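You operate a simulated robot arm through the tools that you are given. There is no shell and no other tool.

Carry out the task below with a simulated two-armed robot. There is one attempt and no reset: what you move stays moved.

## Task
Seal the yellow drink cup, then switch the sealer off.
Fine: in this order: cup in the ring, drawer in, red button held down, drawer out again and left open with the cup still in the ring, switch off last; leave the other cups alone. Set down upright: what you pick out.

Only the result counts: the job must be done as asked and must still hold three seconds after the hand-in. Knocking over, shifting, dropping, spilling or breaking anything else fails it. A push-on lid holds only when it is set on centred and level and pressed home; a screw cap is set on level and turned clockwise until tight.

## Robot
Two 7-joint arms with fingered hands on one trunk that stands fixed in place. Base frame: the origin is at the foot of the trunk, x ahead of it, y to its left, z up; the work surface is at about z = 880. Lengths are in mm, angles in rad, forces in N, time in s.
The left shoulder is at [16, 173, 1301], the right one opposite. With the tool pointing down near the work surface each hand reaches from about 100 to 720 mm from the base axis, measured 20 degrees to its own side. Payload 3.5 kg a hand.
Tool frame (each hand has its own): the origin (TCP) lies between the finger pads and is the grasp point; the fingertips stand 25 mm ahead of it; z points along the fingers, y is the line along which they close. The gripper opens to 88 mm. The gripper's body begins 29 mm behind the TCP. The gripper is a hand of 3 fingers: y runs from the thumb to the fingers, the wrist lies at [-13, -97, -162] in the tool frame, and closing takes about 1.5 s.
Orientation is told as [roll, pitch, yaw] about the base's x, y, z axes, in that order, counted from this pose: with the fingers straight down and the wrist toward the robot, the tool's x, y and z point along [0, 1, 0], [1, 0, 0] and [0, 0, -1] of the base frame.

## Interface
- The arms move only by the tool move_arm. It takes "left_motion", "right_motion" or both (then of equal length, played together; a hand with none holds still); each is a list of rows, each an object (a shift or turn left out is 0, a gripper value left out holds the last) with "xyz": the shift along the tool's x, y, z in units of 300 mm (1.0 is 300 mm), a list of three; "rot": the turn, a rotation vector about the tool's x, y, z in units of 120 degrees (1.0 is 120 degrees), a list of three. In form: [{"xyz": [x, y, z], "rot": [ax, ay, az]}, ...]. A call has 1 to 20 rows; each row is the pose to reach, as a shift and turn from the pose commanded when the call began, along the tool's axes at that moment. "left_gripper" and "right_gripper" are, for a hand that has rows, the opening in per cent of the stroke, from 0 (shut) to 100 (fully open), set as the call begins (left out, the last holds). A call with a number of a shift or a turn outside -1 to 1 is refused whole. A row lasts 0.2 s, in which the tool goes at most 50 mm and 0.15 rad; a call with a longer step from one row to the next is refused whole, and so is a gripper value outside its range. Where a pose cannot be reached the arm comes as near as it can. A force on the tool above 60 N (or 10 N above the force at the start of the call, whichever is more), or a blocked arm, ends the call early, and 0.2 s more pass. The fingers move at their own pace (about 72 mm/s each) and stop on an object; they squeeze with about 22 N. The grip force told is the motor's: it shows also when the fingers shut on nothing. Time passes only in rows, and 0.2 s behind the last, so rows that repeat a pose let the fingers close. The reply holds the time, the measured pose of the TCP, the force on the tool along the base axes, the opening and the grip force, in the units named above and with some noise, with the torque about the TCP (base axes, N m) and any sound that the robot's microphone picked up.
- Cameras (640 x 400 px; columns grow to the right, rows downward): "scene" is now at [84.2, -27.8, 1527.9]; the picture's right is [-0.30, -0.95, 0.01], its down [-0.58, 0.18, -0.80] and it looks along [0.76, -0.24, -0.60] (base axes); focal length 214 px, centre (320, 200). "left" rides on the left gripper at [-58, -85, -99] in its tool frame; the picture's right is [-0.67, -0.35, 0.66], its down [0.69, -0.63, 0.37] and it looks along [0.29, 0.69, 0.66] (tool axes); focal length 261 px, centre (320, 200). "right" rides on the right gripper at [58, -85, -99] in its tool frame; the picture's right is [-0.67, 0.35, -0.66], its down [-0.69, -0.63, 0.37] and it looks along [-0.28, 0.69, 0.66] (tool axes); focal length 261 px, centre (320, 200). There is no depth. A picture from a camera that has moved, and an enlarged one, comes with that camera's place and axes in the base frame and with its lens.
- get_image(camera): a new picture of that camera. It takes no simulated time.
- slide_trunk(by): slides the trunk up (or, below 0, down) by that many mm; the arms and the scene camera ride with it, the base frame stays. It gives what a move gives, with no picture.
- curl_fingers(index, middle, thumb_bend, thumb_turn, hand): sets how far each is bent, from 0 (flat) to 1 (curled in); at 0.3 the hand is open as for a grip, at 0.7 the pads meet at the TCP. One left out holds its place. A second passes; each finger stops where it meets its share of the squeeze, and holds until it gets a number again. A gripper value or a shape takes the hand back. It gives what a move gives, with no picture; readings hold the bend of each and the force on the fingers (four entries, about 0 where the hand has none), thumb and palm. thumb_turn goes from beside the hand (0) to across from the fingers (1), as for a grip.
- hand_shape(shape, hand): the hand has 3 fingers and takes this shape, open, in about a second: jaw (thumb against the fingers, like two jaws); tri (thumb and two fingers); tip (a fingertip pinch); poke (one finger out to press); point (the index stretched); flat (the hand flat); cup (the hand cupped); fist (a fist). The gripper value then closes the fingers along that shape, each until it touches; the sizes above hold for jaw. It gives what a move gives, with no picture.
- aim_head(pan, tilt): turns the head with the scene camera to pan (to the left, within 1.501 rad either way) and tilt (down, from -0.506 to 1.204), counted from straight ahead of the robot. It gives what a move gives.
- zoom(camera, box): a new picture of the part [left, top, right, bottom] of that camera's present view, enlarged. It takes no simulated time.
- job_done(): hands the job in; it is judged then, once.

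Nothing tells you positions but the pictures and the camera data. Unless the task says otherwise, let go and move clear before handing in.

The tools are called after "Emit:" by a JSON object that holds its "name" and its "arguments". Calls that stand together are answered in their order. move_arm: Moves the arms, as the interface text tells. Its arguments: {"type":"object","properties":{"left_motion":{"type":"array"},"left_gripper":{"type":"number"},"right_motion":{"type":"array"},"right_gripper":{"type":"number"}},"required":[]} The other tools are called the same way: slide_trunk (by) slides the trunk up or down; hand_shape (shape, hand) gives the hand a shape; curl_fingers (index, middle, thumb_bend, thumb_turn, hand) moves the fingers one by one; aim_head (pan, tilt) turns the head that bears the scene camera; get_image (camera) takes a picture; zoom (camera, box) takes an enlarged picture of a part of a camera's view; job_done () hands the job in.

At the start:

```text
time_s: 0.0
left_eef_pos: [491.3, 67.6, 1423.9]
left_tcp_rot: [0.0, -0.002, -0.001]
left_ft_force: [-0.8, -0.2, 0.2]
left_ft_torque: [0.0, -0.02, 0.0]
left_gripper_width: 87.6
left_grasp_force: 0.1
left_shape: jaw
left_bend: [0.3, 0.3, 0.3, 0.98]
left_finger forces: [0.0, 0.0, 0.0, 0.0, 0.0, 0.1]
right_eef_pos: [465.2, -324.0, 1411.6]
right_tcp_rot: [-0.002, 0.001, -0.002]
right_ft_force: [-0.2, 0.8, 0.2]
right_ft_torque: [-0.02, 0.0, 0.03]
right_gripper_width: 87.8
right_grasp_force: 0.0
right_shape: jaw
right_bend: [0.3, 0.3, 0.3, 0.98]
right_finger forces: [0.1, 0.0, 0.0, 0.0, 0.1, 0.1]
trunk travel left (down, up): [-375.0, 80.0]
head pan, tilt: [-0.304, 0.632]
```

scene: 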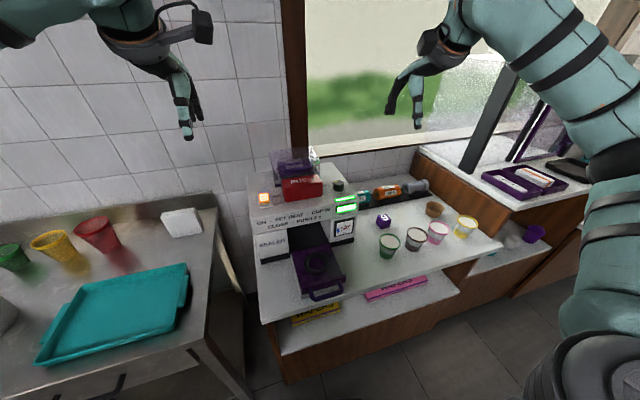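
right: 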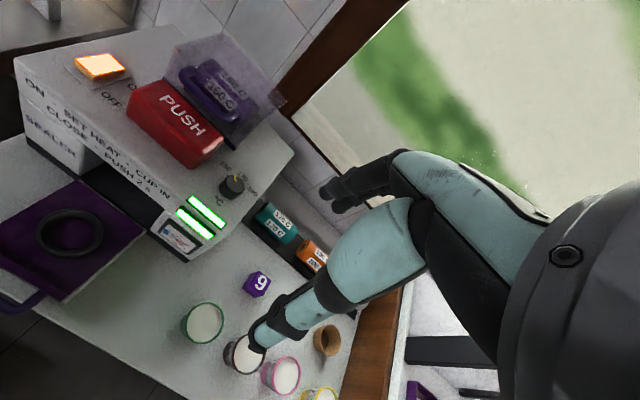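
left: 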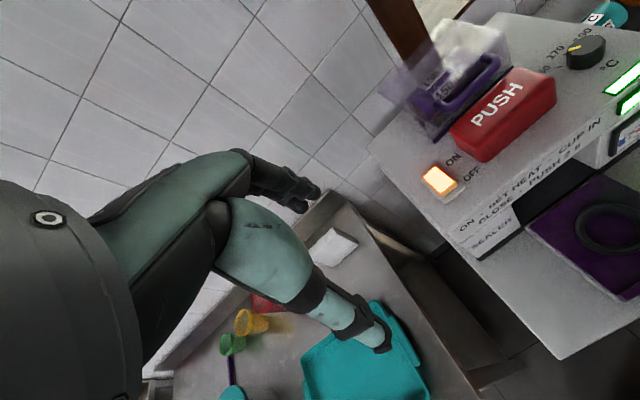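

I see a sealer with an open purple drawer, a red PUSH button under or beside a clear cover, a glowing power switch and a heat dial. Four drink cups stand on the counter, with the yellow one at the right. I'll look closer before moving anything.

Emit:
{"name": "zoom", "arguments": {"camera": "scene", "box": [230, 140, 390, 310]}}

Emit:
{"name": "zoom", "arguments": {"camera": "scene", "box": [340, 170, 500, 280]}}

Emit:
{"name": "zoom", "arguments": {"camera": "right", "box": [0, 20, 320, 300]}}

Emit:
{"name": "zoom", "arguments": {"camera": "left", "box": [360, 0, 640, 360]}}

```text
2.35 times, centred on (310, 225) of scene
camera zoom: at [84.2, -27.8, 1527.9], right [-0.3, -0.95, 0.01], down [-0.58, 0.18, -0.8], along [0.76, -0.24, -0.6], focal length 505 px, centre (344, 141)
```

zoom: 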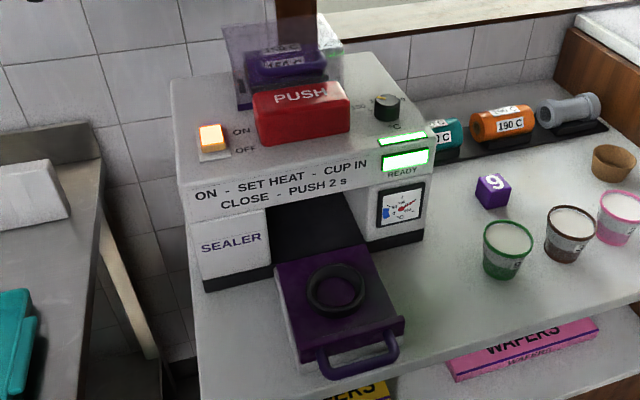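

```text
3.64 times, centred on (420, 225) of scene
camera zoom: at [84.2, -27.8, 1527.9], right [-0.3, -0.95, 0.01], down [-0.58, 0.18, -0.8], along [0.76, -0.24, -0.6], focal length 780 px, centre (-44, 109)
```

zoom: 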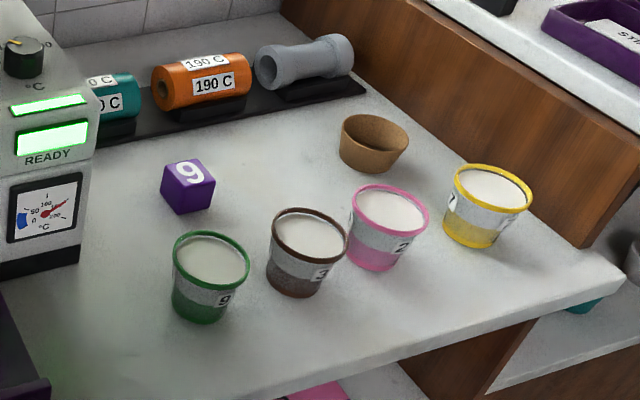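

```text
1.43 times, centred on (160, 160) of right
camera zoom: at [381.3, -264.4, 1511.4], right [0.35, -0.67, 0.66], down [-0.63, -0.68, -0.37], along [0.69, -0.29, -0.66], focal length 372 px, centre (549, 257)
```

zoom: 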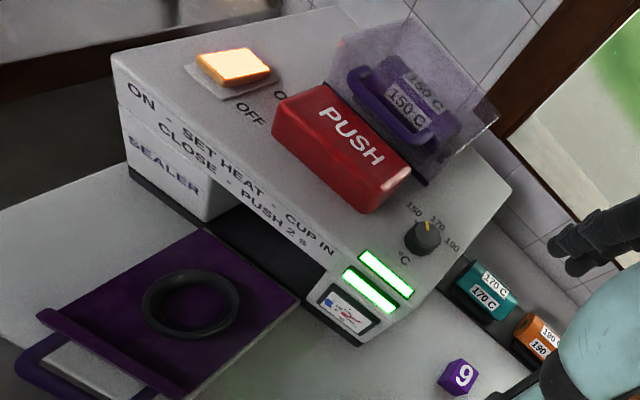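

```text
1.11 times, centred on (500, 180) of left
camera zoom: at [407.4, 9.4, 1524.6], right [-0.35, -0.67, -0.66], down [-0.63, 0.69, -0.37], along [0.69, 0.28, -0.66], focal length 290 px, centre (120, 222)
```

zoom: 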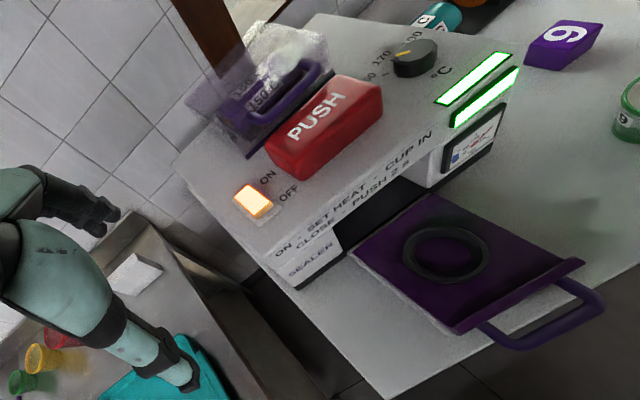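

The READY lamps are lit. The loaded film appears to be labelled 150 C, so I want to check the dial, the gauge and the film label closely.

Emit:
{"name": "zoom", "arguments": {"camera": "scene", "box": [315, 170, 365, 240]}}

Emit:
{"name": "zoom", "arguments": {"camera": "right", "box": [140, 150, 260, 270]}}

Emit:
{"name": "zoom", "arguments": {"camera": "right", "box": [150, 30, 290, 160]}}

Emit:
{"name": "zoom", "arguments": {"camera": "left", "box": [540, 10, 640, 170]}}

Emit:
{"name": "zoom", "arguments": {"camera": "scene", "box": [430, 195, 490, 245]}}

```text
5.71 times, centred on (340, 205) of scene
camera zoom: at [84.2, -27.8, 1527.9], right [-0.3, -0.95, 0.01], down [-0.58, 0.18, -0.8], along [0.76, -0.24, -0.6], focal length 1226 px, centre (206, 171)
```

zoom: 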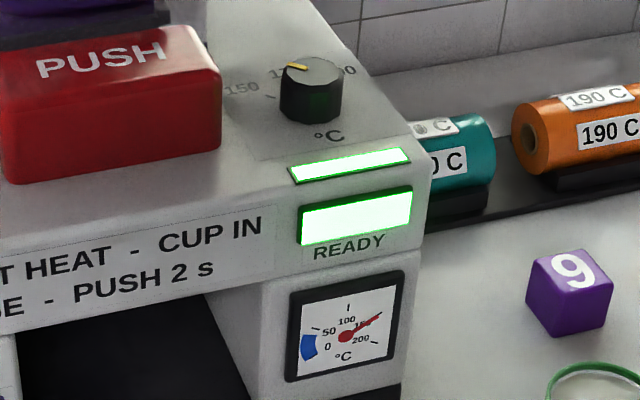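

```text
3.33 times, centred on (200, 210) of right
camera zoom: at [381.3, -264.4, 1511.4], right [0.35, -0.67, 0.66], down [-0.63, -0.68, -0.37], along [0.69, -0.29, -0.66], focal length 869 px, centre (720, 167)
```

zoom: 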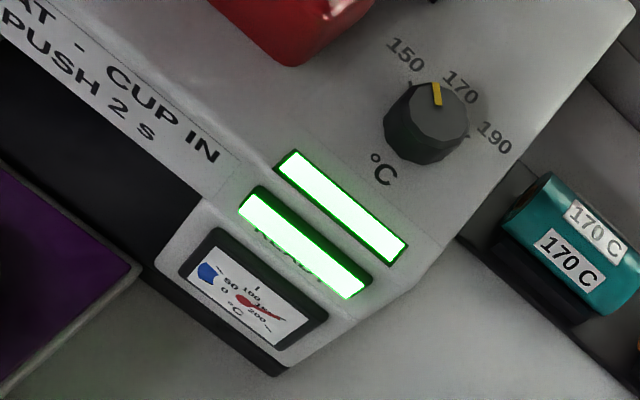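

```text
3.08 times, centred on (220, 95) of right
camera zoom: at [381.3, -264.4, 1511.4], right [0.35, -0.67, 0.66], down [-0.63, -0.68, -0.37], along [0.69, -0.29, -0.66], focal length 802 px, centre (628, 523)
```

zoom: 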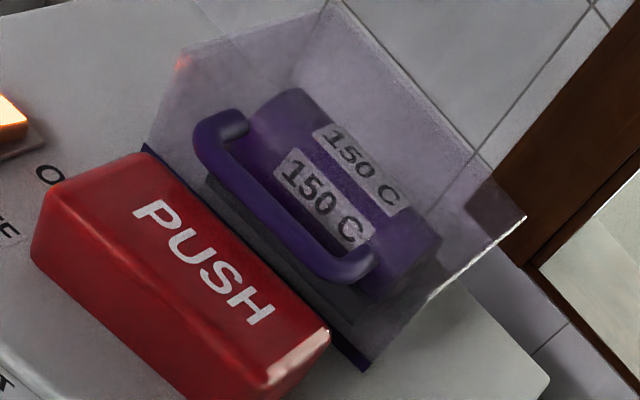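

```text
2.50 times, centred on (590, 90) of left
camera zoom: at [407.4, 9.4, 1524.6], right [-0.35, -0.67, -0.66], down [-0.63, 0.69, -0.37], along [0.69, 0.28, -0.66], focal length 652 px, centre (-355, 475)
```

zoom: 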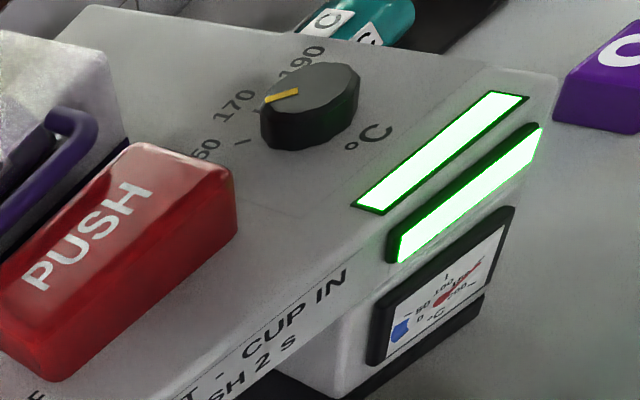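

```text
8.00 times, centred on (460, 220) of scene
camera zoom: at [84.2, -27.8, 1527.9], right [-0.3, -0.95, 0.01], down [-0.58, 0.18, -0.8], along [0.76, -0.24, -0.6], focal length 1716 px, centre (-800, 40)
```

zoom: 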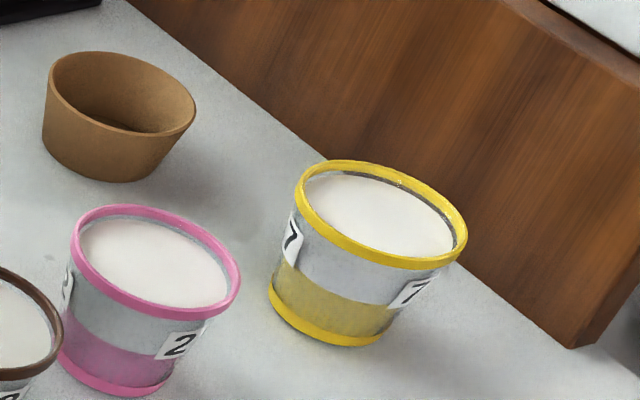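

The dial looks to be near 170 while the loaded film says 150 C. I'll zoom tightly on the dial and gauge from all three cameras.

Emit:
{"name": "zoom", "arguments": {"camera": "scene", "box": [328, 174, 348, 194]}}

Emit:
{"name": "zoom", "arguments": {"camera": "right", "box": [210, 155, 260, 205]}}

Emit:
{"name": "zoom", "arguments": {"camera": "scene", "box": [328, 215, 358, 245]}}

Emit:
{"name": "zoom", "arguments": {"camera": "scene", "box": [350, 170, 440, 220]}}

Emit:
{"name": "zoom", "arguments": {"camera": "right", "box": [240, 190, 400, 400]}}

```text
16.00 times, centred on (338, 184) of scene
camera zoom: at [84.2, -27.8, 1527.9], right [-0.3, -0.95, 0.01], down [-0.58, 0.18, -0.8], along [0.76, -0.24, -0.6], focal length 3432 px, centre (32, 456)
```

zoom: 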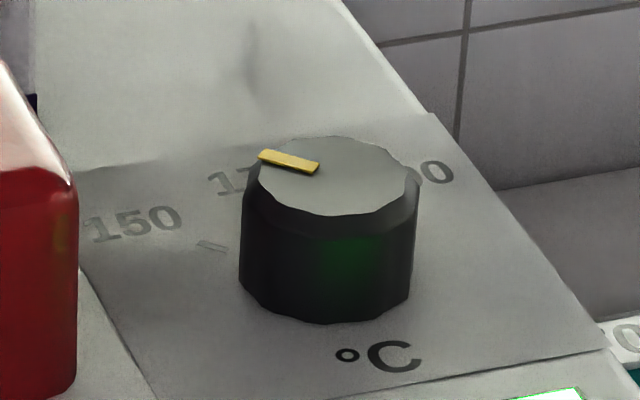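

```text
8.00 times, centred on (235, 180) of right
camera zoom: at [381.3, -264.4, 1511.4], right [0.35, -0.67, 0.66], down [-0.63, -0.68, -0.37], along [0.69, -0.29, -0.66], focal length 2085 px, centre (1000, 360)
```

zoom: 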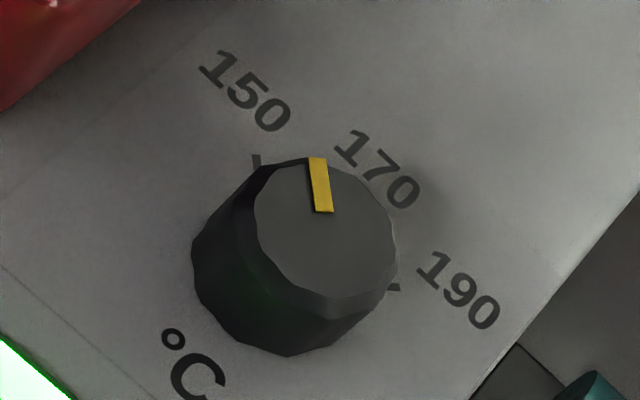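

```text
13.33 times, centred on (343, 230) of scene
camera zoom: at [84.2, -27.8, 1527.9], right [-0.3, -0.95, 0.01], down [-0.58, 0.18, -0.8], along [0.76, -0.24, -0.6], focal length 2860 px, centre (13, -200)
```

zoom: 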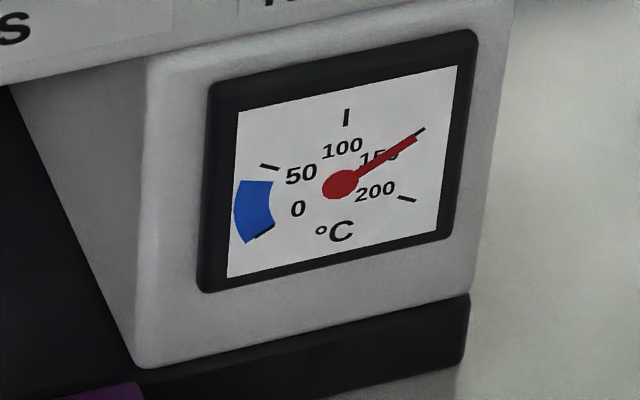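

```text
7.11 times, centred on (395, 195) of scene
camera zoom: at [84.2, -27.8, 1527.9], right [-0.3, -0.95, 0.01], down [-0.58, 0.18, -0.8], along [0.76, -0.24, -0.6], focal length 1525 px, centre (-213, 236)
```

zoom: 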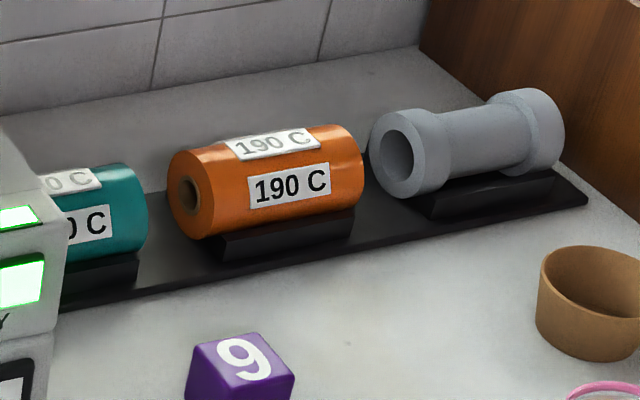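

```text
1.90 times, centred on (320, 295) of right
camera zoom: at [381.3, -264.4, 1511.4], right [0.35, -0.67, 0.66], down [-0.63, -0.68, -0.37], along [0.69, -0.29, -0.66], focal length 496 px, centre (320, 19)
```

zoom: 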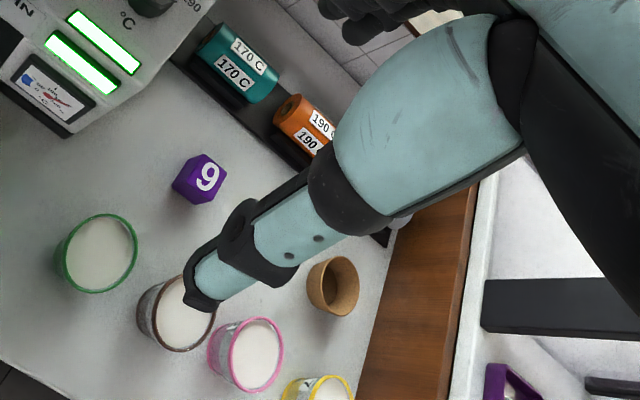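

The gauge reads 150, the film is 150 C, the dial pointer is at 150 and READY is lit, so the heat already matches. The ring is at about (498, -151, 947) and the yellow cup is far to the right. I'll move the right hand over that side for a better view.

Emit:
{"name": "move_arm", "arguments": {"right_motion": [{"xyz": [-0.1, -0.04, 0.06]}, {"xyz": [-0.2, -0.08, 0.12]}, {"xyz": [-0.3, -0.12, 0.18]}, {"xyz": [-0.4, -0.15, 0.24]}, {"xyz": [-0.5, -0.19, 0.31]}, {"xyz": [-0.587, -0.217, 0.367]}]}}

Emit:
{"name": "get_image", "arguments": {"camera": "right"}}

Emit:
{"name": "get_image", "arguments": {"camera": "scene"}}

```text
time_s: 1.4
left_eef_pos: [490.1, 67.0, 1424.0]
left_tcp_rot: [0.0, -0.001, 0.001]
left_ft_force: [-0.4, 0.1, -0.7]
left_ft_torque: [0.0, -0.01, -0.01]
left_gripper_width: 87.4
left_grasp_force: 0.1
left_shape: jaw
left_bend: [0.3, 0.3, 0.3, 0.98]
left_finger forces: [0.0, 0.1, 0.0, 0.0, 0.0, 0.0]
right_eef_pos: [400.3, -500.3, 1300.8]
right_tcp_rot: [0.0, -0.002, -0.002]
right_ft_force: [-0.9, -0.9, -0.4]
right_ft_torque: [0.02, 0.02, 0.01]
right_gripper_width: 87.7
right_grasp_force: 0.1
right_shape: jaw
right_bend: [0.3, 0.3, 0.3, 0.98]
right_finger forces: [0.0, 0.0, 0.0, 0.0, 0.0, 0.0]
trunk travel left (down, up): [-375.0, 80.0]
head pan, tilt: [-0.304, 0.632]
```

```text
taken
camera right: at [315.9, -439.7, 1398.8], right [0.35, -0.67, 0.66], down [-0.63, -0.68, -0.37], along [0.7, -0.29, -0.66], focal length 261 px, centre (320, 200)
```

right: 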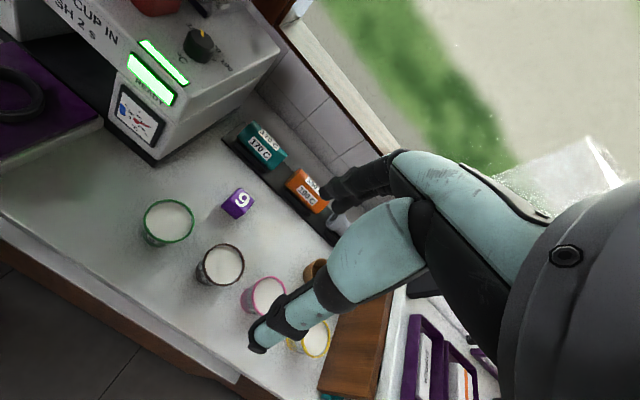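

```text
taken
camera scene: at [83.8, -27.9, 1527.9], right [-0.3, -0.95, 0.01], down [-0.58, 0.18, -0.8], along [0.76, -0.24, -0.6], focal length 214 px, centre (320, 200)
```

scene: 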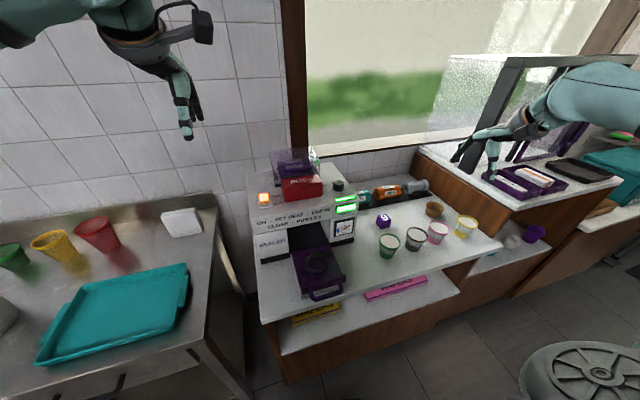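

Now I can see all the cups from the right camera. I'll zoom in on them from both cameras to triangulate.

Emit:
{"name": "zoom", "arguments": {"camera": "right", "box": [130, 180, 350, 390]}}

Emit:
{"name": "zoom", "arguments": {"camera": "right", "box": [270, 300, 350, 370]}}

Emit:
{"name": "zoom", "arguments": {"camera": "scene", "box": [365, 190, 505, 280]}}

```text
1.90 times, centred on (240, 285) of right
camera zoom: at [315.9, -439.7, 1398.8], right [0.35, -0.67, 0.66], down [-0.63, -0.68, -0.37], along [0.7, -0.29, -0.66], focal length 496 px, centre (472, 38)
```

zoom: 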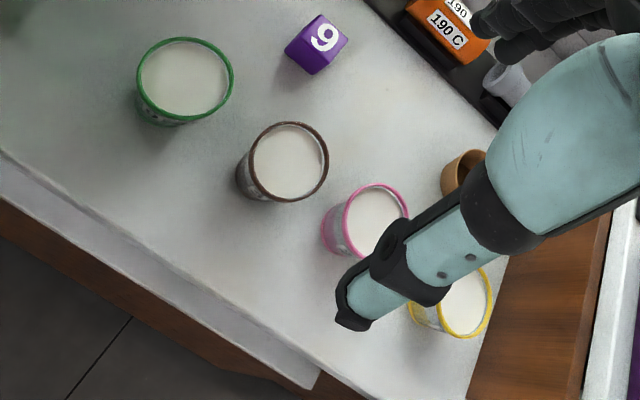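

```text
5.71 times, centred on (310, 335) of right
camera zoom: at [315.9, -439.7, 1398.8], right [0.35, -0.67, 0.66], down [-0.63, -0.68, -0.37], along [0.7, -0.29, -0.66], focal length 1489 px, centre (377, -571)
```

zoom: 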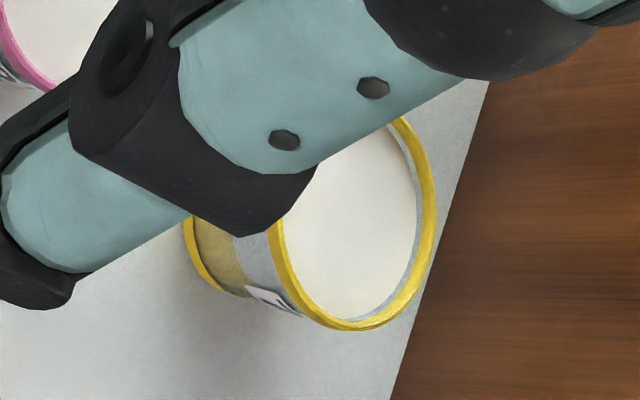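

```text
4.44 times, centred on (435, 235) of scene
camera zoom: at [83.8, -27.9, 1527.9], right [-0.3, -0.95, 0.01], down [-0.58, 0.18, -0.8], along [0.76, -0.24, -0.6], focal length 953 px, centre (-191, 44)
```

zoom: 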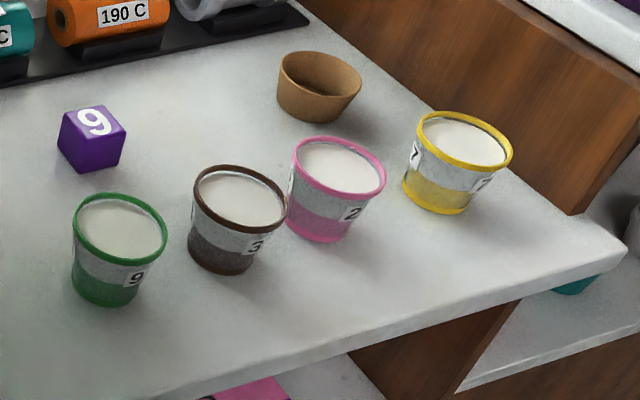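

The yellow cup's rim is at about (487, -744, 979) and its base at about z 911, with the wooden panel at about y -840. It's at the edge of reach, so I'll try a top-down pose at shoulder height above it, with the wrist pointing toward the shoulder. If that works, the trunk can lower the hand.

Emit:
{"name": "move_arm", "arguments": {"right_motion": [{"xyz": [-0.08, 0.03, 0.05], "rot": [0, 0, 0.042]}, {"xyz": [-0.16, 0.06, 0.1], "rot": [0, 0, 0.084]}, {"xyz": [-0.24, 0.09, 0.15], "rot": [0, 0, 0.126]}, {"xyz": [-0.32, 0.12, 0.2], "rot": [0, 0, 0.168]}, {"xyz": [-0.4, 0.15, 0.25], "rot": [0, 0, 0.21]}, {"xyz": [-0.48, 0.17, 0.3], "rot": [0, 0, 0.252]}, {"xyz": [-0.56, 0.2, 0.35], "rot": [0, 0, 0.294]}, {"xyz": [-0.64, 0.23, 0.4], "rot": [0, 0, 0.336]}, {"xyz": [-0.73, 0.26, 0.47], "rot": [0, 0, 0.378]}, {"xyz": [-0.813, 0.29, 0.54], "rot": [0, 0, 0.42]}, {"xyz": [-0.813, 0.29, 0.54], "rot": [0, 0, 0.42]}]}}

Emit:
{"name": "get_image", "arguments": {"camera": "right"}}

Emit:
{"name": "zoom", "arguments": {"camera": "scene", "box": [360, 90, 640, 280]}}

```text
time_s: 3.8
left_eef_pos: [492.1, 67.7, 1424.6]
left_tcp_rot: [-0.002, 0.001, -0.002]
left_ft_force: [-0.6, -0.2, 0.2]
left_ft_torque: [0.0, 0.03, -0.02]
left_gripper_width: 87.6
left_grasp_force: 0.0
left_shape: jaw
left_bend: [0.3, 0.3, 0.3, 0.98]
left_finger forces: [0.1, 0.0, 0.1, 0.1, 0.0, 0.0]
right_eef_pos: [487.7, -746.5, 1140.2]
right_tcp_rot: [-0.001, -0.001, -0.882]
right_ft_force: [0.7, 0.5, -0.1]
right_ft_torque: [-0.03, -0.01, 0.02]
right_gripper_width: 87.6
right_grasp_force: 0.1
right_shape: jaw
right_bend: [0.3, 0.3, 0.3, 0.98]
right_finger forces: [0.0, 0.0, 0.0, 0.1, 0.0, 0.1]
trunk travel left (down, up): [-375.0, 80.0]
head pan, tilt: [-0.304, 0.632]
```

```text
taken
camera right: at [477.8, -641.9, 1238.9], right [-0.29, -0.7, 0.66], down [-0.93, 0.05, -0.37], along [0.22, -0.72, -0.66], focal length 261 px, centre (320, 200)
```

right: 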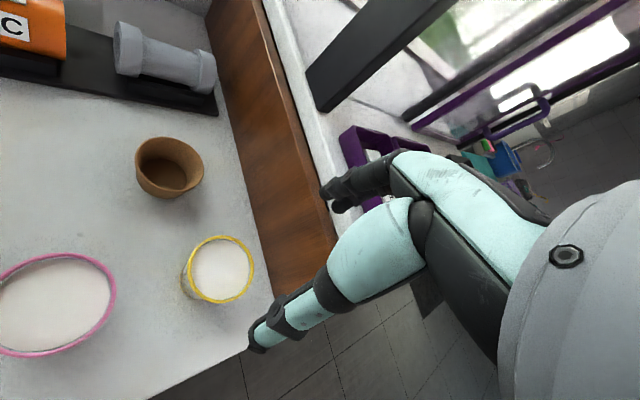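

```text
2.11 times, centred on (500, 185) of scene
camera zoom: at [84.0, -27.5, 1527.9], right [-0.3, -0.95, 0.01], down [-0.58, 0.18, -0.8], along [0.76, -0.24, -0.6], focal length 452 px, centre (-59, 232)
```

zoom: 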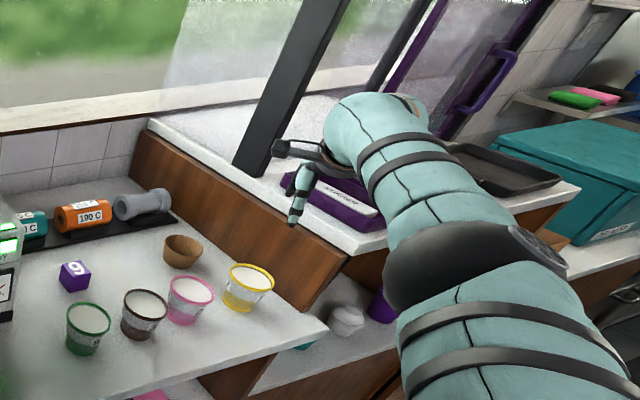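

The pose is reachable. I'll measure the yellow cup again from this close view.

Emit:
{"name": "zoom", "arguments": {"camera": "right", "box": [160, 215, 280, 325]}}

Emit:
{"name": "zoom", "arguments": {"camera": "scene", "box": [450, 130, 530, 250]}}

```text
3.64 times, centred on (220, 270) of right
camera zoom: at [477.8, -641.9, 1238.9], right [-0.29, -0.7, 0.66], down [-0.93, 0.05, -0.37], along [0.22, -0.72, -0.66], focal length 948 px, centre (684, -54)
```

zoom: 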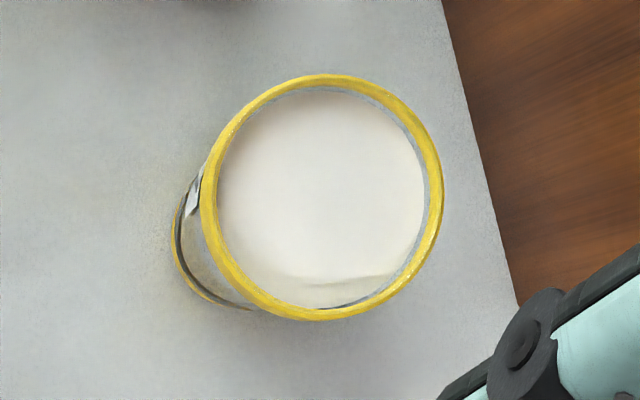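

```text
3.33 times, centred on (490, 190) of scene
camera zoom: at [84.0, -27.5, 1527.9], right [-0.3, -0.95, 0.01], down [-0.58, 0.18, -0.8], along [0.76, -0.24, -0.6], focal length 715 px, centre (-247, 233)
```

zoom: 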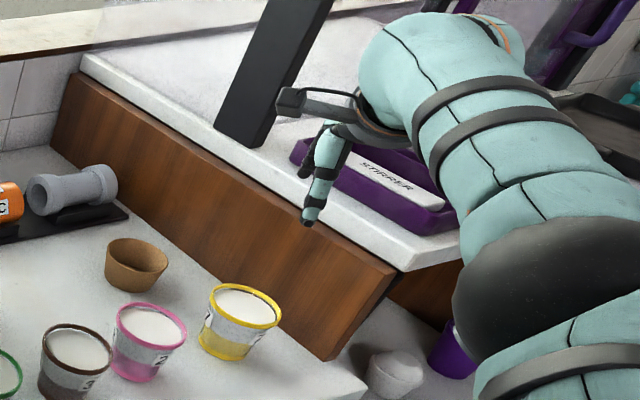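

Combining the views, the yellow cup's rim is at about (502, -760, 960). I'll lower the trunk by 100 so the hand comes down over the cup, then re-measure before closing in.

Emit:
{"name": "slide_trunk", "arguments": {"by": -100}}

Emit:
{"name": "get_image", "arguments": {"camera": "right"}}

Emit:
{"name": "get_image", "arguments": {"camera": "scene"}}

```text
time_s: 5.1
left_eef_pos: [492.1, 66.8, 1324.9]
left_tcp_rot: [0.0, 0.001, 0.0]
left_ft_force: [-0.9, 0.1, -0.4]
left_ft_torque: [0.01, -0.03, 0.04]
left_gripper_width: 87.6
left_grasp_force: 0.1
left_shape: jaw
left_bend: [0.3, 0.3, 0.3, 0.98]
left_finger forces: [0.0, 0.0, 0.0, 0.0, 0.0, 0.0]
right_eef_pos: [487.2, -743.7, 1040.7]
right_tcp_rot: [0.0, 0.001, -0.88]
right_ft_force: [-0.2, 0.1, -0.5]
right_ft_torque: [0.01, 0.01, 0.02]
right_gripper_width: 87.7
right_grasp_force: 0.1
right_shape: jaw
right_bend: [0.3, 0.3, 0.3, 0.98]
right_finger forces: [0.0, 0.1, 0.1, 0.0, 0.1, 0.1]
trunk travel left (down, up): [-275.0, 180.0]
head pan, tilt: [-0.304, 0.632]
```

```text
taken
camera right: at [477.7, -640.1, 1139.4], right [-0.3, -0.69, 0.66], down [-0.93, 0.05, -0.37], along [0.22, -0.72, -0.66], focal length 261 px, centre (320, 200)
```

right: 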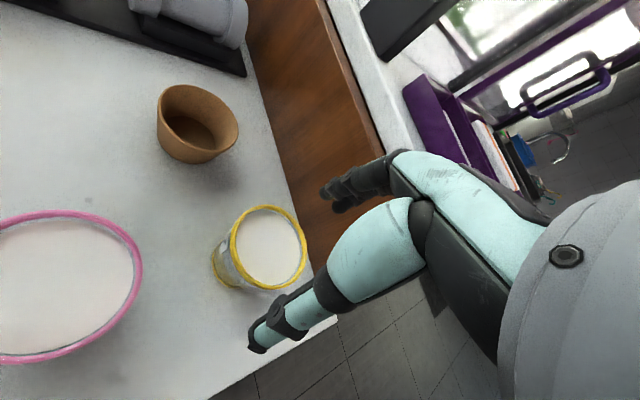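

```text
taken
camera scene: at [119.7, -27.9, 1418.5], right [-0.3, -0.95, 0.03], down [-0.63, 0.18, -0.76], along [0.72, -0.24, -0.65], focal length 214 px, centre (320, 200)
```

scene: 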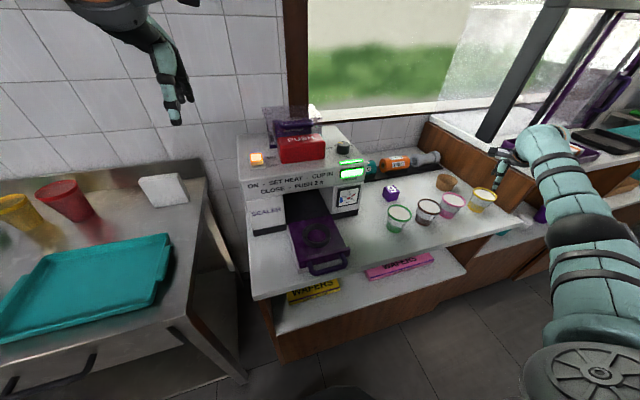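

Emit:
{"name": "zoom", "arguments": {"camera": "right", "box": [190, 190, 330, 310]}}

Emit:
{"name": "zoom", "arguments": {"camera": "scene", "box": [420, 130, 540, 230]}}

```text
3.33 times, centred on (260, 250) of right
camera zoom: at [477.7, -640.1, 1139.4], right [-0.3, -0.69, 0.66], down [-0.93, 0.05, -0.37], along [0.22, -0.72, -0.66], focal length 869 px, centre (520, 33)
```

zoom: 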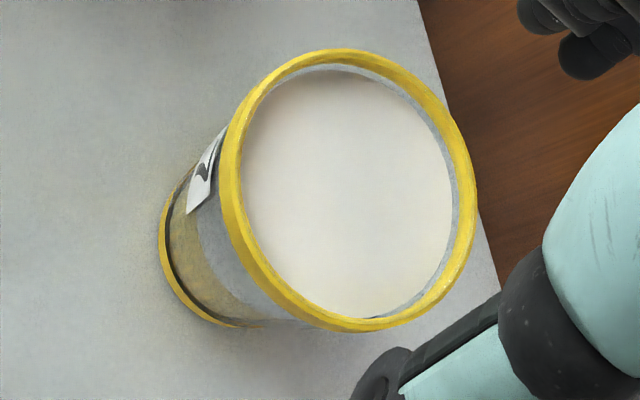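

```text
4.00 times, centred on (480, 180) of scene
camera zoom: at [119.7, -27.9, 1418.5], right [-0.3, -0.95, 0.03], down [-0.63, 0.18, -0.76], along [0.72, -0.24, -0.65], focal length 858 px, centre (-320, 280)
```

zoom: 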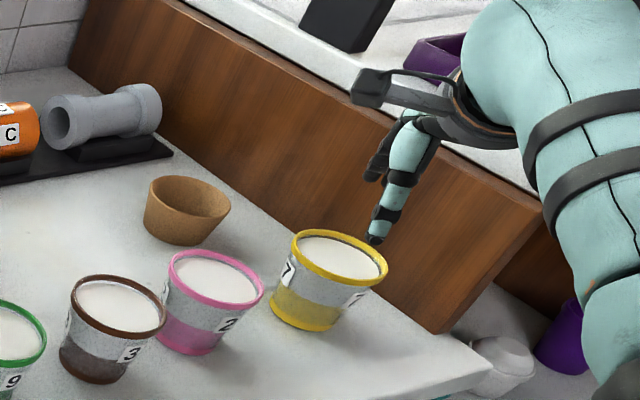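

The cup's rim centre is at about (502.5, -763, 950). I'll shift the hand about 25 mm outward to centre over it, staying above.

Emit:
{"name": "move_arm", "arguments": {"right_motion": [{"xyz": [0, 0.03, 0]}, {"xyz": [0, 0.06, 0]}, {"xyz": [0, 0.082, 0]}, {"xyz": [0, 0.082, 0]}]}}

Emit:
{"name": "get_image", "arguments": {"camera": "right"}}

Emit:
{"name": "zoom", "arguments": {"camera": "right", "box": [190, 190, 330, 310]}}

Emit:
{"name": "zoom", "arguments": {"camera": "scene", "box": [440, 140, 540, 230]}}

```text
time_s: 6.1
left_eef_pos: [491.4, 66.1, 1324.3]
left_tcp_rot: [0.001, -0.001, 0.0]
left_ft_force: [0.1, -0.5, 0.1]
left_ft_torque: [0.03, -0.01, 0.03]
left_gripper_width: 87.5
left_grasp_force: 0.1
left_shape: jaw
left_bend: [0.3, 0.3, 0.3, 0.98]
left_finger forces: [0.1, 0.0, 0.0, 0.1, 0.1, 0.1]
right_eef_pos: [499.5, -758.2, 1040.6]
right_tcp_rot: [0.0, 0.0, -0.881]
right_ft_force: [-1.0, 0.8, 0.1]
right_ft_torque: [0.01, -0.06, 0.01]
right_gripper_width: 87.6
right_grasp_force: 0.1
right_shape: jaw
right_bend: [0.3, 0.3, 0.3, 0.98]
right_finger forces: [0.1, 0.0, 0.0, 0.0, 0.0, 0.1]
right hand out of reach, approached as far as the arm can: row 3, 4
trunk travel left (down, up): [-275.0, 180.0]
head pan, tilt: [-0.304, 0.632]
```

```text
taken
camera right: at [490.7, -653.9, 1139.5], right [-0.29, -0.7, 0.66], down [-0.93, 0.05, -0.37], along [0.22, -0.72, -0.66], focal length 261 px, centre (320, 200)
```

right: 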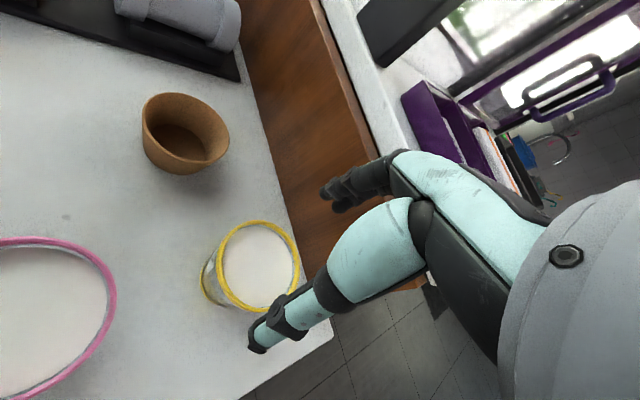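

```text
3.33 times, centred on (260, 250) of right
camera zoom: at [490.7, -653.9, 1139.5], right [-0.29, -0.7, 0.66], down [-0.93, 0.05, -0.37], along [0.22, -0.72, -0.66], focal length 869 px, centre (520, 33)
```

zoom: 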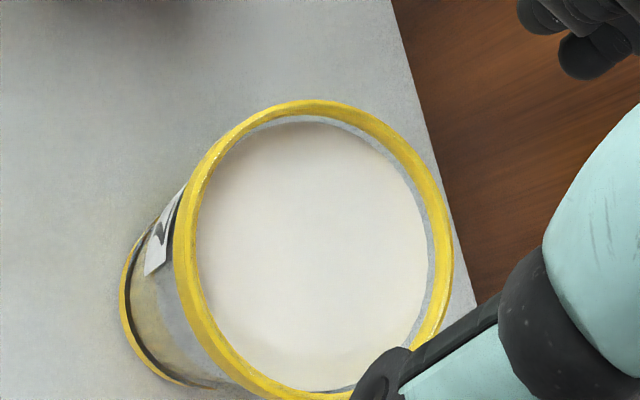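

```text
4.44 times, centred on (490, 185) of scene
camera zoom: at [120.3, -28.0, 1418.5], right [-0.3, -0.95, 0.03], down [-0.63, 0.18, -0.76], along [0.72, -0.24, -0.66], focal length 953 px, centre (-436, 267)
```

zoom: 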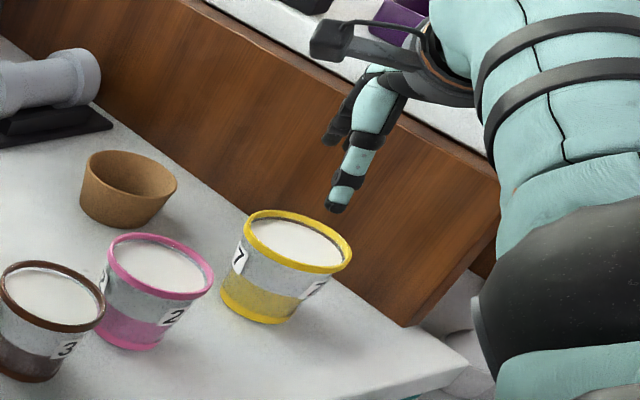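

The arm stopped about 7 mm short of the cup centre at (503, -764). Lowering the trunk also leans it forward, so I'll lower it another 40, leaving the fingertips at about 975 and still above the rim, and try the outward shift again.

Emit:
{"name": "slide_trunk", "arguments": {"by": -40}}

Emit:
{"name": "move_arm", "arguments": {"right_motion": [{"xyz": [0, 0.0, 0]}, {"xyz": [0, 0.0, 0]}]}}

Emit:
{"name": "zoom", "arguments": {"camera": "right", "box": [170, 150, 380, 360]}}

Emit:
{"name": "zoom", "arguments": {"camera": "scene", "box": [440, 120, 560, 220]}}

```text
time_s: 7.0
left_eef_pos: [490.7, 67.6, 1284.5]
left_tcp_rot: [0.0, 0.0, 0.0]
left_ft_force: [0.0, -0.6, -0.2]
left_ft_torque: [0.02, -0.01, 0.01]
left_gripper_width: 87.5
left_grasp_force: 0.0
left_shape: jaw
left_bend: [0.3, 0.3, 0.3, 0.98]
left_finger forces: [0.0, 0.0, 0.1, 0.1, 0.0, 0.0]
right_eef_pos: [498.7, -758.6, 1000.5]
right_tcp_rot: [0.0, 0.0, -0.881]
right_ft_force: [-0.6, 0.0, 0.0]
right_ft_torque: [0.0, 0.0, 0.0]
right_gripper_width: 87.6
right_grasp_force: 0.1
right_shape: jaw
right_bend: [0.3, 0.3, 0.3, 0.98]
right_finger forces: [0.0, 0.1, 0.0, 0.1, 0.0, 0.0]
trunk travel left (down, up): [-235.0, 220.0]
head pan, tilt: [-0.304, 0.632]
```

```text
time_s: 7.6
left_eef_pos: [492.2, 66.0, 1284.7]
left_tcp_rot: [-0.002, 0.001, -0.001]
left_ft_force: [-0.2, -0.1, 0.1]
left_ft_torque: [-0.01, 0.03, -0.02]
left_gripper_width: 88.0
left_grasp_force: 0.1
left_shape: jaw
left_bend: [0.3, 0.3, 0.3, 0.98]
left_finger forces: [0.0, 0.1, 0.0, 0.0, 0.0, 0.0]
right_eef_pos: [498.9, -757.6, 1000.0]
right_tcp_rot: [0.001, -0.001, -0.881]
right_ft_force: [-0.6, 0.7, -0.5]
right_ft_torque: [0.0, -0.03, -0.01]
right_gripper_width: 87.6
right_grasp_force: 0.0
right_shape: jaw
right_bend: [0.3, 0.3, 0.3, 0.98]
right_finger forces: [0.1, 0.0, 0.0, 0.0, 0.0, 0.0]
trunk travel left (down, up): [-235.0, 220.0]
head pan, tilt: [-0.304, 0.632]
```

```text
1.90 times, centred on (275, 255) of right
camera zoom: at [490.1, -653.8, 1099.5], right [-0.29, -0.7, 0.66], down [-0.93, 0.05, -0.37], along [0.22, -0.72, -0.66], focal length 496 px, centre (406, 95)
```

zoom: 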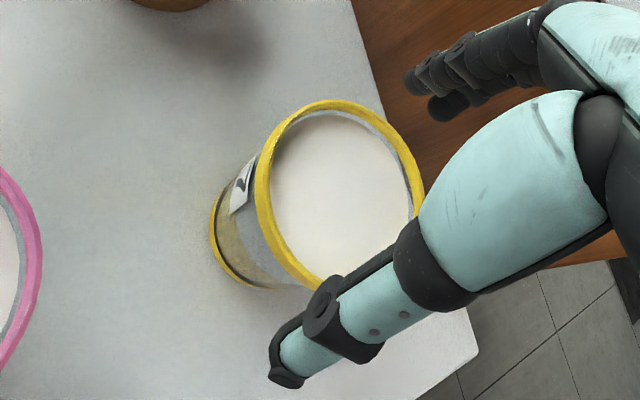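

```text
4.00 times, centred on (500, 170) of scene
camera zoom: at [141.2, -27.7, 1372.5], right [-0.3, -0.95, 0.04], down [-0.66, 0.18, -0.73], along [0.69, -0.24, -0.68], focal length 858 px, centre (-400, 320)
```

zoom: 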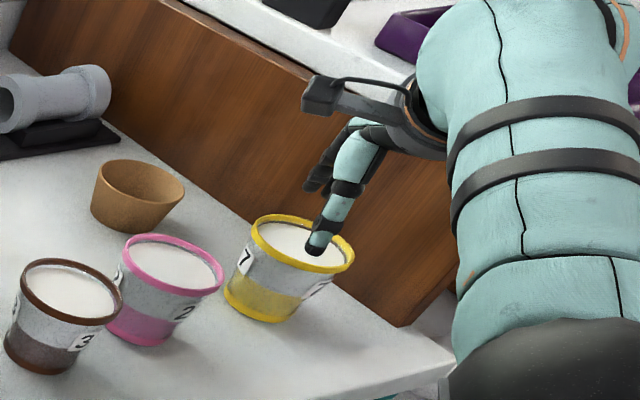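

The rim centre works out at (504, -766, 947). I'll retry the outward shift of about 10 mm.

Emit:
{"name": "move_arm", "arguments": {"right_motion": [{"xyz": [0, 0.012, 0]}, {"xyz": [0, 0.024, 0]}, {"xyz": [-0.002, 0.034, 0]}, {"xyz": [-0.002, 0.034, 0]}]}}

Emit:
{"name": "zoom", "arguments": {"camera": "right", "box": [170, 150, 380, 360]}}

```text
time_s: 8.6
left_eef_pos: [492.1, 66.2, 1284.0]
left_tcp_rot: [0.0, 0.001, 0.0]
left_ft_force: [-0.2, 0.0, 0.2]
left_ft_torque: [0.01, 0.04, -0.02]
left_gripper_width: 87.6
left_grasp_force: 0.0
left_shape: jaw
left_bend: [0.3, 0.3, 0.3, 0.98]
left_finger forces: [0.0, 0.1, 0.0, 0.0, 0.0, 0.0]
right_eef_pos: [505.9, -766.5, 1000.2]
right_tcp_rot: [0.0, 0.0, -0.881]
right_ft_force: [0.1, 1.1, 0.4]
right_ft_torque: [0.01, 0.0, -0.03]
right_gripper_width: 87.8
right_grasp_force: 0.2
right_shape: jaw
right_bend: [0.3, 0.3, 0.3, 0.98]
right_finger forces: [0.0, 0.0, 0.1, 0.1, 0.1, 0.1]
trunk travel left (down, up): [-235.0, 220.0]
head pan, tilt: [-0.304, 0.632]
```

```text
1.90 times, centred on (275, 255) of right
camera zoom: at [496.1, -661.6, 1099.1], right [-0.29, -0.7, 0.66], down [-0.93, 0.05, -0.37], along [0.22, -0.72, -0.66], focal length 496 px, centre (406, 95)
```

zoom: 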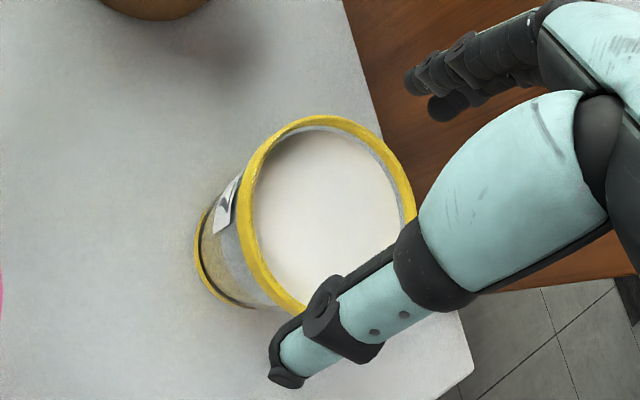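

Now the hand is centred over the cup within a few mm at (506, -766). I'll lower the trunk in two steps to bring the fingers around the cup.

Emit:
{"name": "slide_trunk", "arguments": {"by": -35}}

Emit:
{"name": "zoom", "arguments": {"camera": "right", "box": [170, 150, 380, 360]}}

Emit:
{"name": "zoom", "arguments": {"camera": "scene", "box": [440, 100, 560, 220]}}

```text
time_s: 9.3
left_eef_pos: [491.3, 67.4, 1249.9]
left_tcp_rot: [-0.001, -0.003, -0.001]
left_ft_force: [0.2, 0.6, -1.0]
left_ft_torque: [0.01, -0.05, 0.02]
left_gripper_width: 87.7
left_grasp_force: 0.0
left_shape: jaw
left_bend: [0.3, 0.3, 0.3, 0.98]
left_finger forces: [0.0, 0.0, 0.0, 0.0, 0.0, 0.1]
right_eef_pos: [509.1, -769.3, 953.9]
right_tcp_rot: [-0.015, 0.017, -0.882]
right_ft_force: [0.2, 0.0, 0.0]
right_ft_torque: [-0.04, 0.0, 0.0]
right_gripper_width: 87.9
right_grasp_force: 0.1
right_shape: jaw
right_bend: [0.3, 0.3, 0.3, 0.98]
right_finger forces: [0.0, 0.1, 0.0, 0.0, 0.1, 0.0]
trunk travel left (down, up): [-200.0, 255.0]
head pan, tilt: [-0.304, 0.632]
```

```text
1.90 times, centred on (275, 255) of right
camera zoom: at [502.1, -663.5, 1053.2], right [-0.28, -0.7, 0.66], down [-0.94, 0.05, -0.34], along [0.21, -0.72, -0.67], focal length 496 px, centre (406, 95)
```

zoom: 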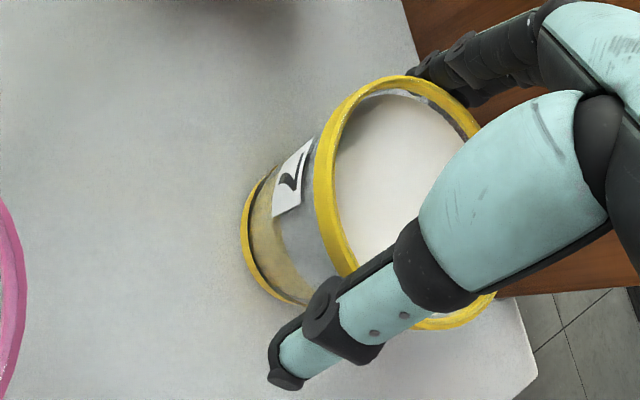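

```text
3.33 times, centred on (500, 160) of scene
camera zoom: at [162.9, -27.8, 1329.9], right [-0.3, -0.95, 0.05], down [-0.69, 0.18, -0.7], along [0.66, -0.24, -0.71], focal length 715 px, centre (-280, 333)
```

zoom: 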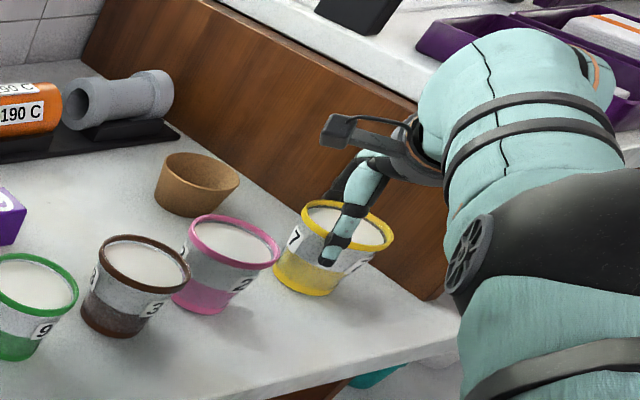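

The hand dropped slightly more than expected and drifted outward, with the fingertips now straddling the rim. The cup centre sits about 7 mm toward the thumb, so I'll shift the hand back a little and check.

Emit:
{"name": "move_arm", "arguments": {"right_motion": [{"xyz": [0, -0.01, 0]}, {"xyz": [0, -0.01, 0]}]}}

Emit:
{"name": "zoom", "arguments": {"camera": "right", "box": [170, 150, 380, 360]}}

```text
time_s: 9.9
left_eef_pos: [490.9, 68.9, 1249.2]
left_tcp_rot: [-0.002, 0.0, 0.001]
left_ft_force: [-0.9, 0.1, 0.6]
left_ft_torque: [-0.01, 0.03, -0.03]
left_gripper_width: 87.5
left_grasp_force: 0.1
left_shape: jaw
left_bend: [0.3, 0.3, 0.3, 0.98]
left_finger forces: [0.0, 0.1, 0.0, 0.0, 0.1, 0.0]
right_eef_pos: [508.5, -768.5, 952.9]
right_tcp_rot: [-0.017, 0.017, -0.881]
right_ft_force: [0.7, 0.3, 0.2]
right_ft_torque: [0.0, -0.06, 0.0]
right_gripper_width: 87.9
right_grasp_force: 0.0
right_shape: jaw
right_bend: [0.3, 0.3, 0.3, 0.98]
right_finger forces: [0.0, 0.0, 0.0, 0.0, 0.1, 0.1]
right hand out of reach, approached as far as the arm can: row 1, 2
trunk travel left (down, up): [-200.0, 255.0]
head pan, tilt: [-0.304, 0.632]
```

```text
1.90 times, centred on (275, 255) of right
camera zoom: at [502.3, -663.4, 1053.1], right [-0.28, -0.7, 0.66], down [-0.94, 0.05, -0.34], along [0.21, -0.72, -0.67], focal length 496 px, centre (406, 95)
```

zoom: 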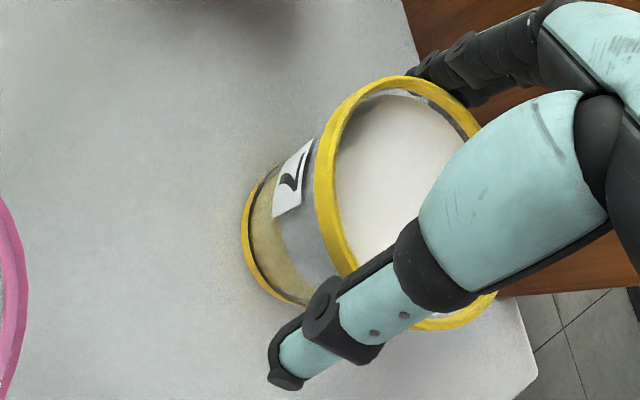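

Emit:
{"name": "move_arm", "arguments": {"right_motion": [{"xyz": [0, -0.012, 0]}, {"xyz": [0, -0.025, 0]}, {"xyz": [0, -0.025, 0]}]}}

Emit:
{"name": "zoom", "arguments": {"camera": "right", "box": [170, 150, 380, 360]}}

```text
time_s: 10.8
left_eef_pos: [491.9, 67.5, 1250.4]
left_tcp_rot: [0.0, 0.001, 0.0]
left_ft_force: [0.3, 0.8, -0.4]
left_ft_torque: [0.03, 0.0, -0.02]
left_gripper_width: 87.7
left_grasp_force: 0.0
left_shape: jaw
left_bend: [0.3, 0.3, 0.3, 0.98]
left_finger forces: [0.0, 0.1, 0.1, 0.0, 0.1, 0.0]
right_eef_pos: [510.0, -767.3, 953.5]
right_tcp_rot: [-0.019, 0.017, -0.882]
right_ft_force: [0.3, 0.3, 0.5]
right_ft_torque: [-0.01, -0.02, -0.01]
right_gripper_width: 88.2
right_grasp_force: 0.1
right_shape: jaw
right_bend: [0.3, 0.3, 0.3, 0.98]
right_finger forces: [0.0, 0.1, 0.1, 0.0, 0.0, 0.0]
right hand out of reach, approached as far as the arm can: row 1, 2, 3
trunk travel left (down, up): [-200.0, 255.0]
head pan, tilt: [-0.304, 0.632]
```

```text
1.90 times, centred on (275, 255) of right
camera zoom: at [502.8, -663.5, 1052.8], right [-0.28, -0.7, 0.66], down [-0.94, 0.05, -0.34], along [0.21, -0.72, -0.67], focal length 496 px, centre (406, 95)
```

zoom: 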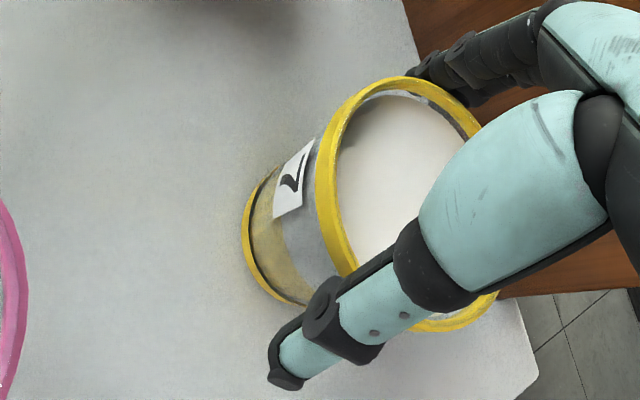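

The arm is at a joint limit at this height relative to the lowered shoulder. Moving down should relieve it, and the fingers are already past the rim band, so I'll go down 15 mm with a small shift back.

Emit:
{"name": "move_arm", "arguments": {"right_motion": [{"xyz": [0, -0.005, 0.02]}, {"xyz": [0, -0.01, 0.035]}, {"xyz": [0, -0.02, 0.05]}, {"xyz": [0, -0.02, 0.05]}]}}

Emit:
{"name": "zoom", "arguments": {"camera": "right", "box": [170, 150, 380, 360]}}

```text
time_s: 11.8
left_eef_pos: [492.2, 67.7, 1250.2]
left_tcp_rot: [-0.002, 0.001, 0.001]
left_ft_force: [-0.6, 0.1, 0.7]
left_ft_torque: [0.0, 0.03, -0.03]
left_gripper_width: 87.7
left_grasp_force: 0.1
left_shape: jaw
left_bend: [0.3, 0.3, 0.3, 0.98]
left_finger forces: [0.0, 0.0, 0.0, 0.0, 0.0, 0.1]
right_eef_pos: [509.6, -766.4, 937.7]
right_tcp_rot: [-0.017, 0.019, -0.88]
right_ft_force: [1.0, -0.2, 5.9]
right_ft_torque: [-0.03, -0.07, 0.02]
right_gripper_width: 87.8
right_grasp_force: 0.1
right_shape: jaw
right_bend: [0.29, 0.3, 0.29, 0.97]
right_finger forces: [3.2, 0.0, 0.0, 0.0, 1.9, 0.1]
right hand out of reach, approached as far as the arm can: row 3, 4
trunk travel left (down, up): [-200.0, 255.0]
head pan, tilt: [-0.304, 0.632]
```

```text
1.90 times, centred on (275, 255) of right
camera zoom: at [502.2, -662.5, 1038.2], right [-0.28, -0.7, 0.66], down [-0.94, 0.05, -0.34], along [0.21, -0.71, -0.67], focal length 496 px, centre (406, 95)
```

zoom: 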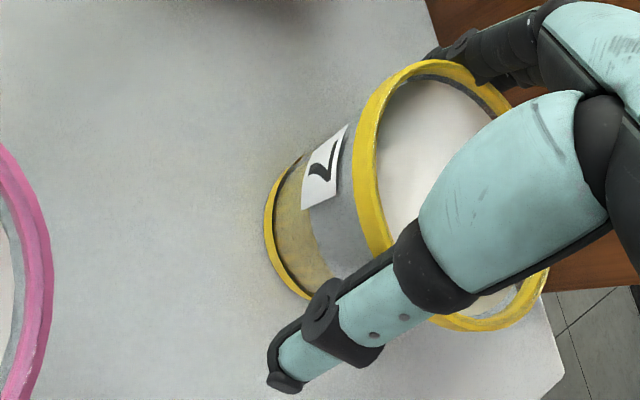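

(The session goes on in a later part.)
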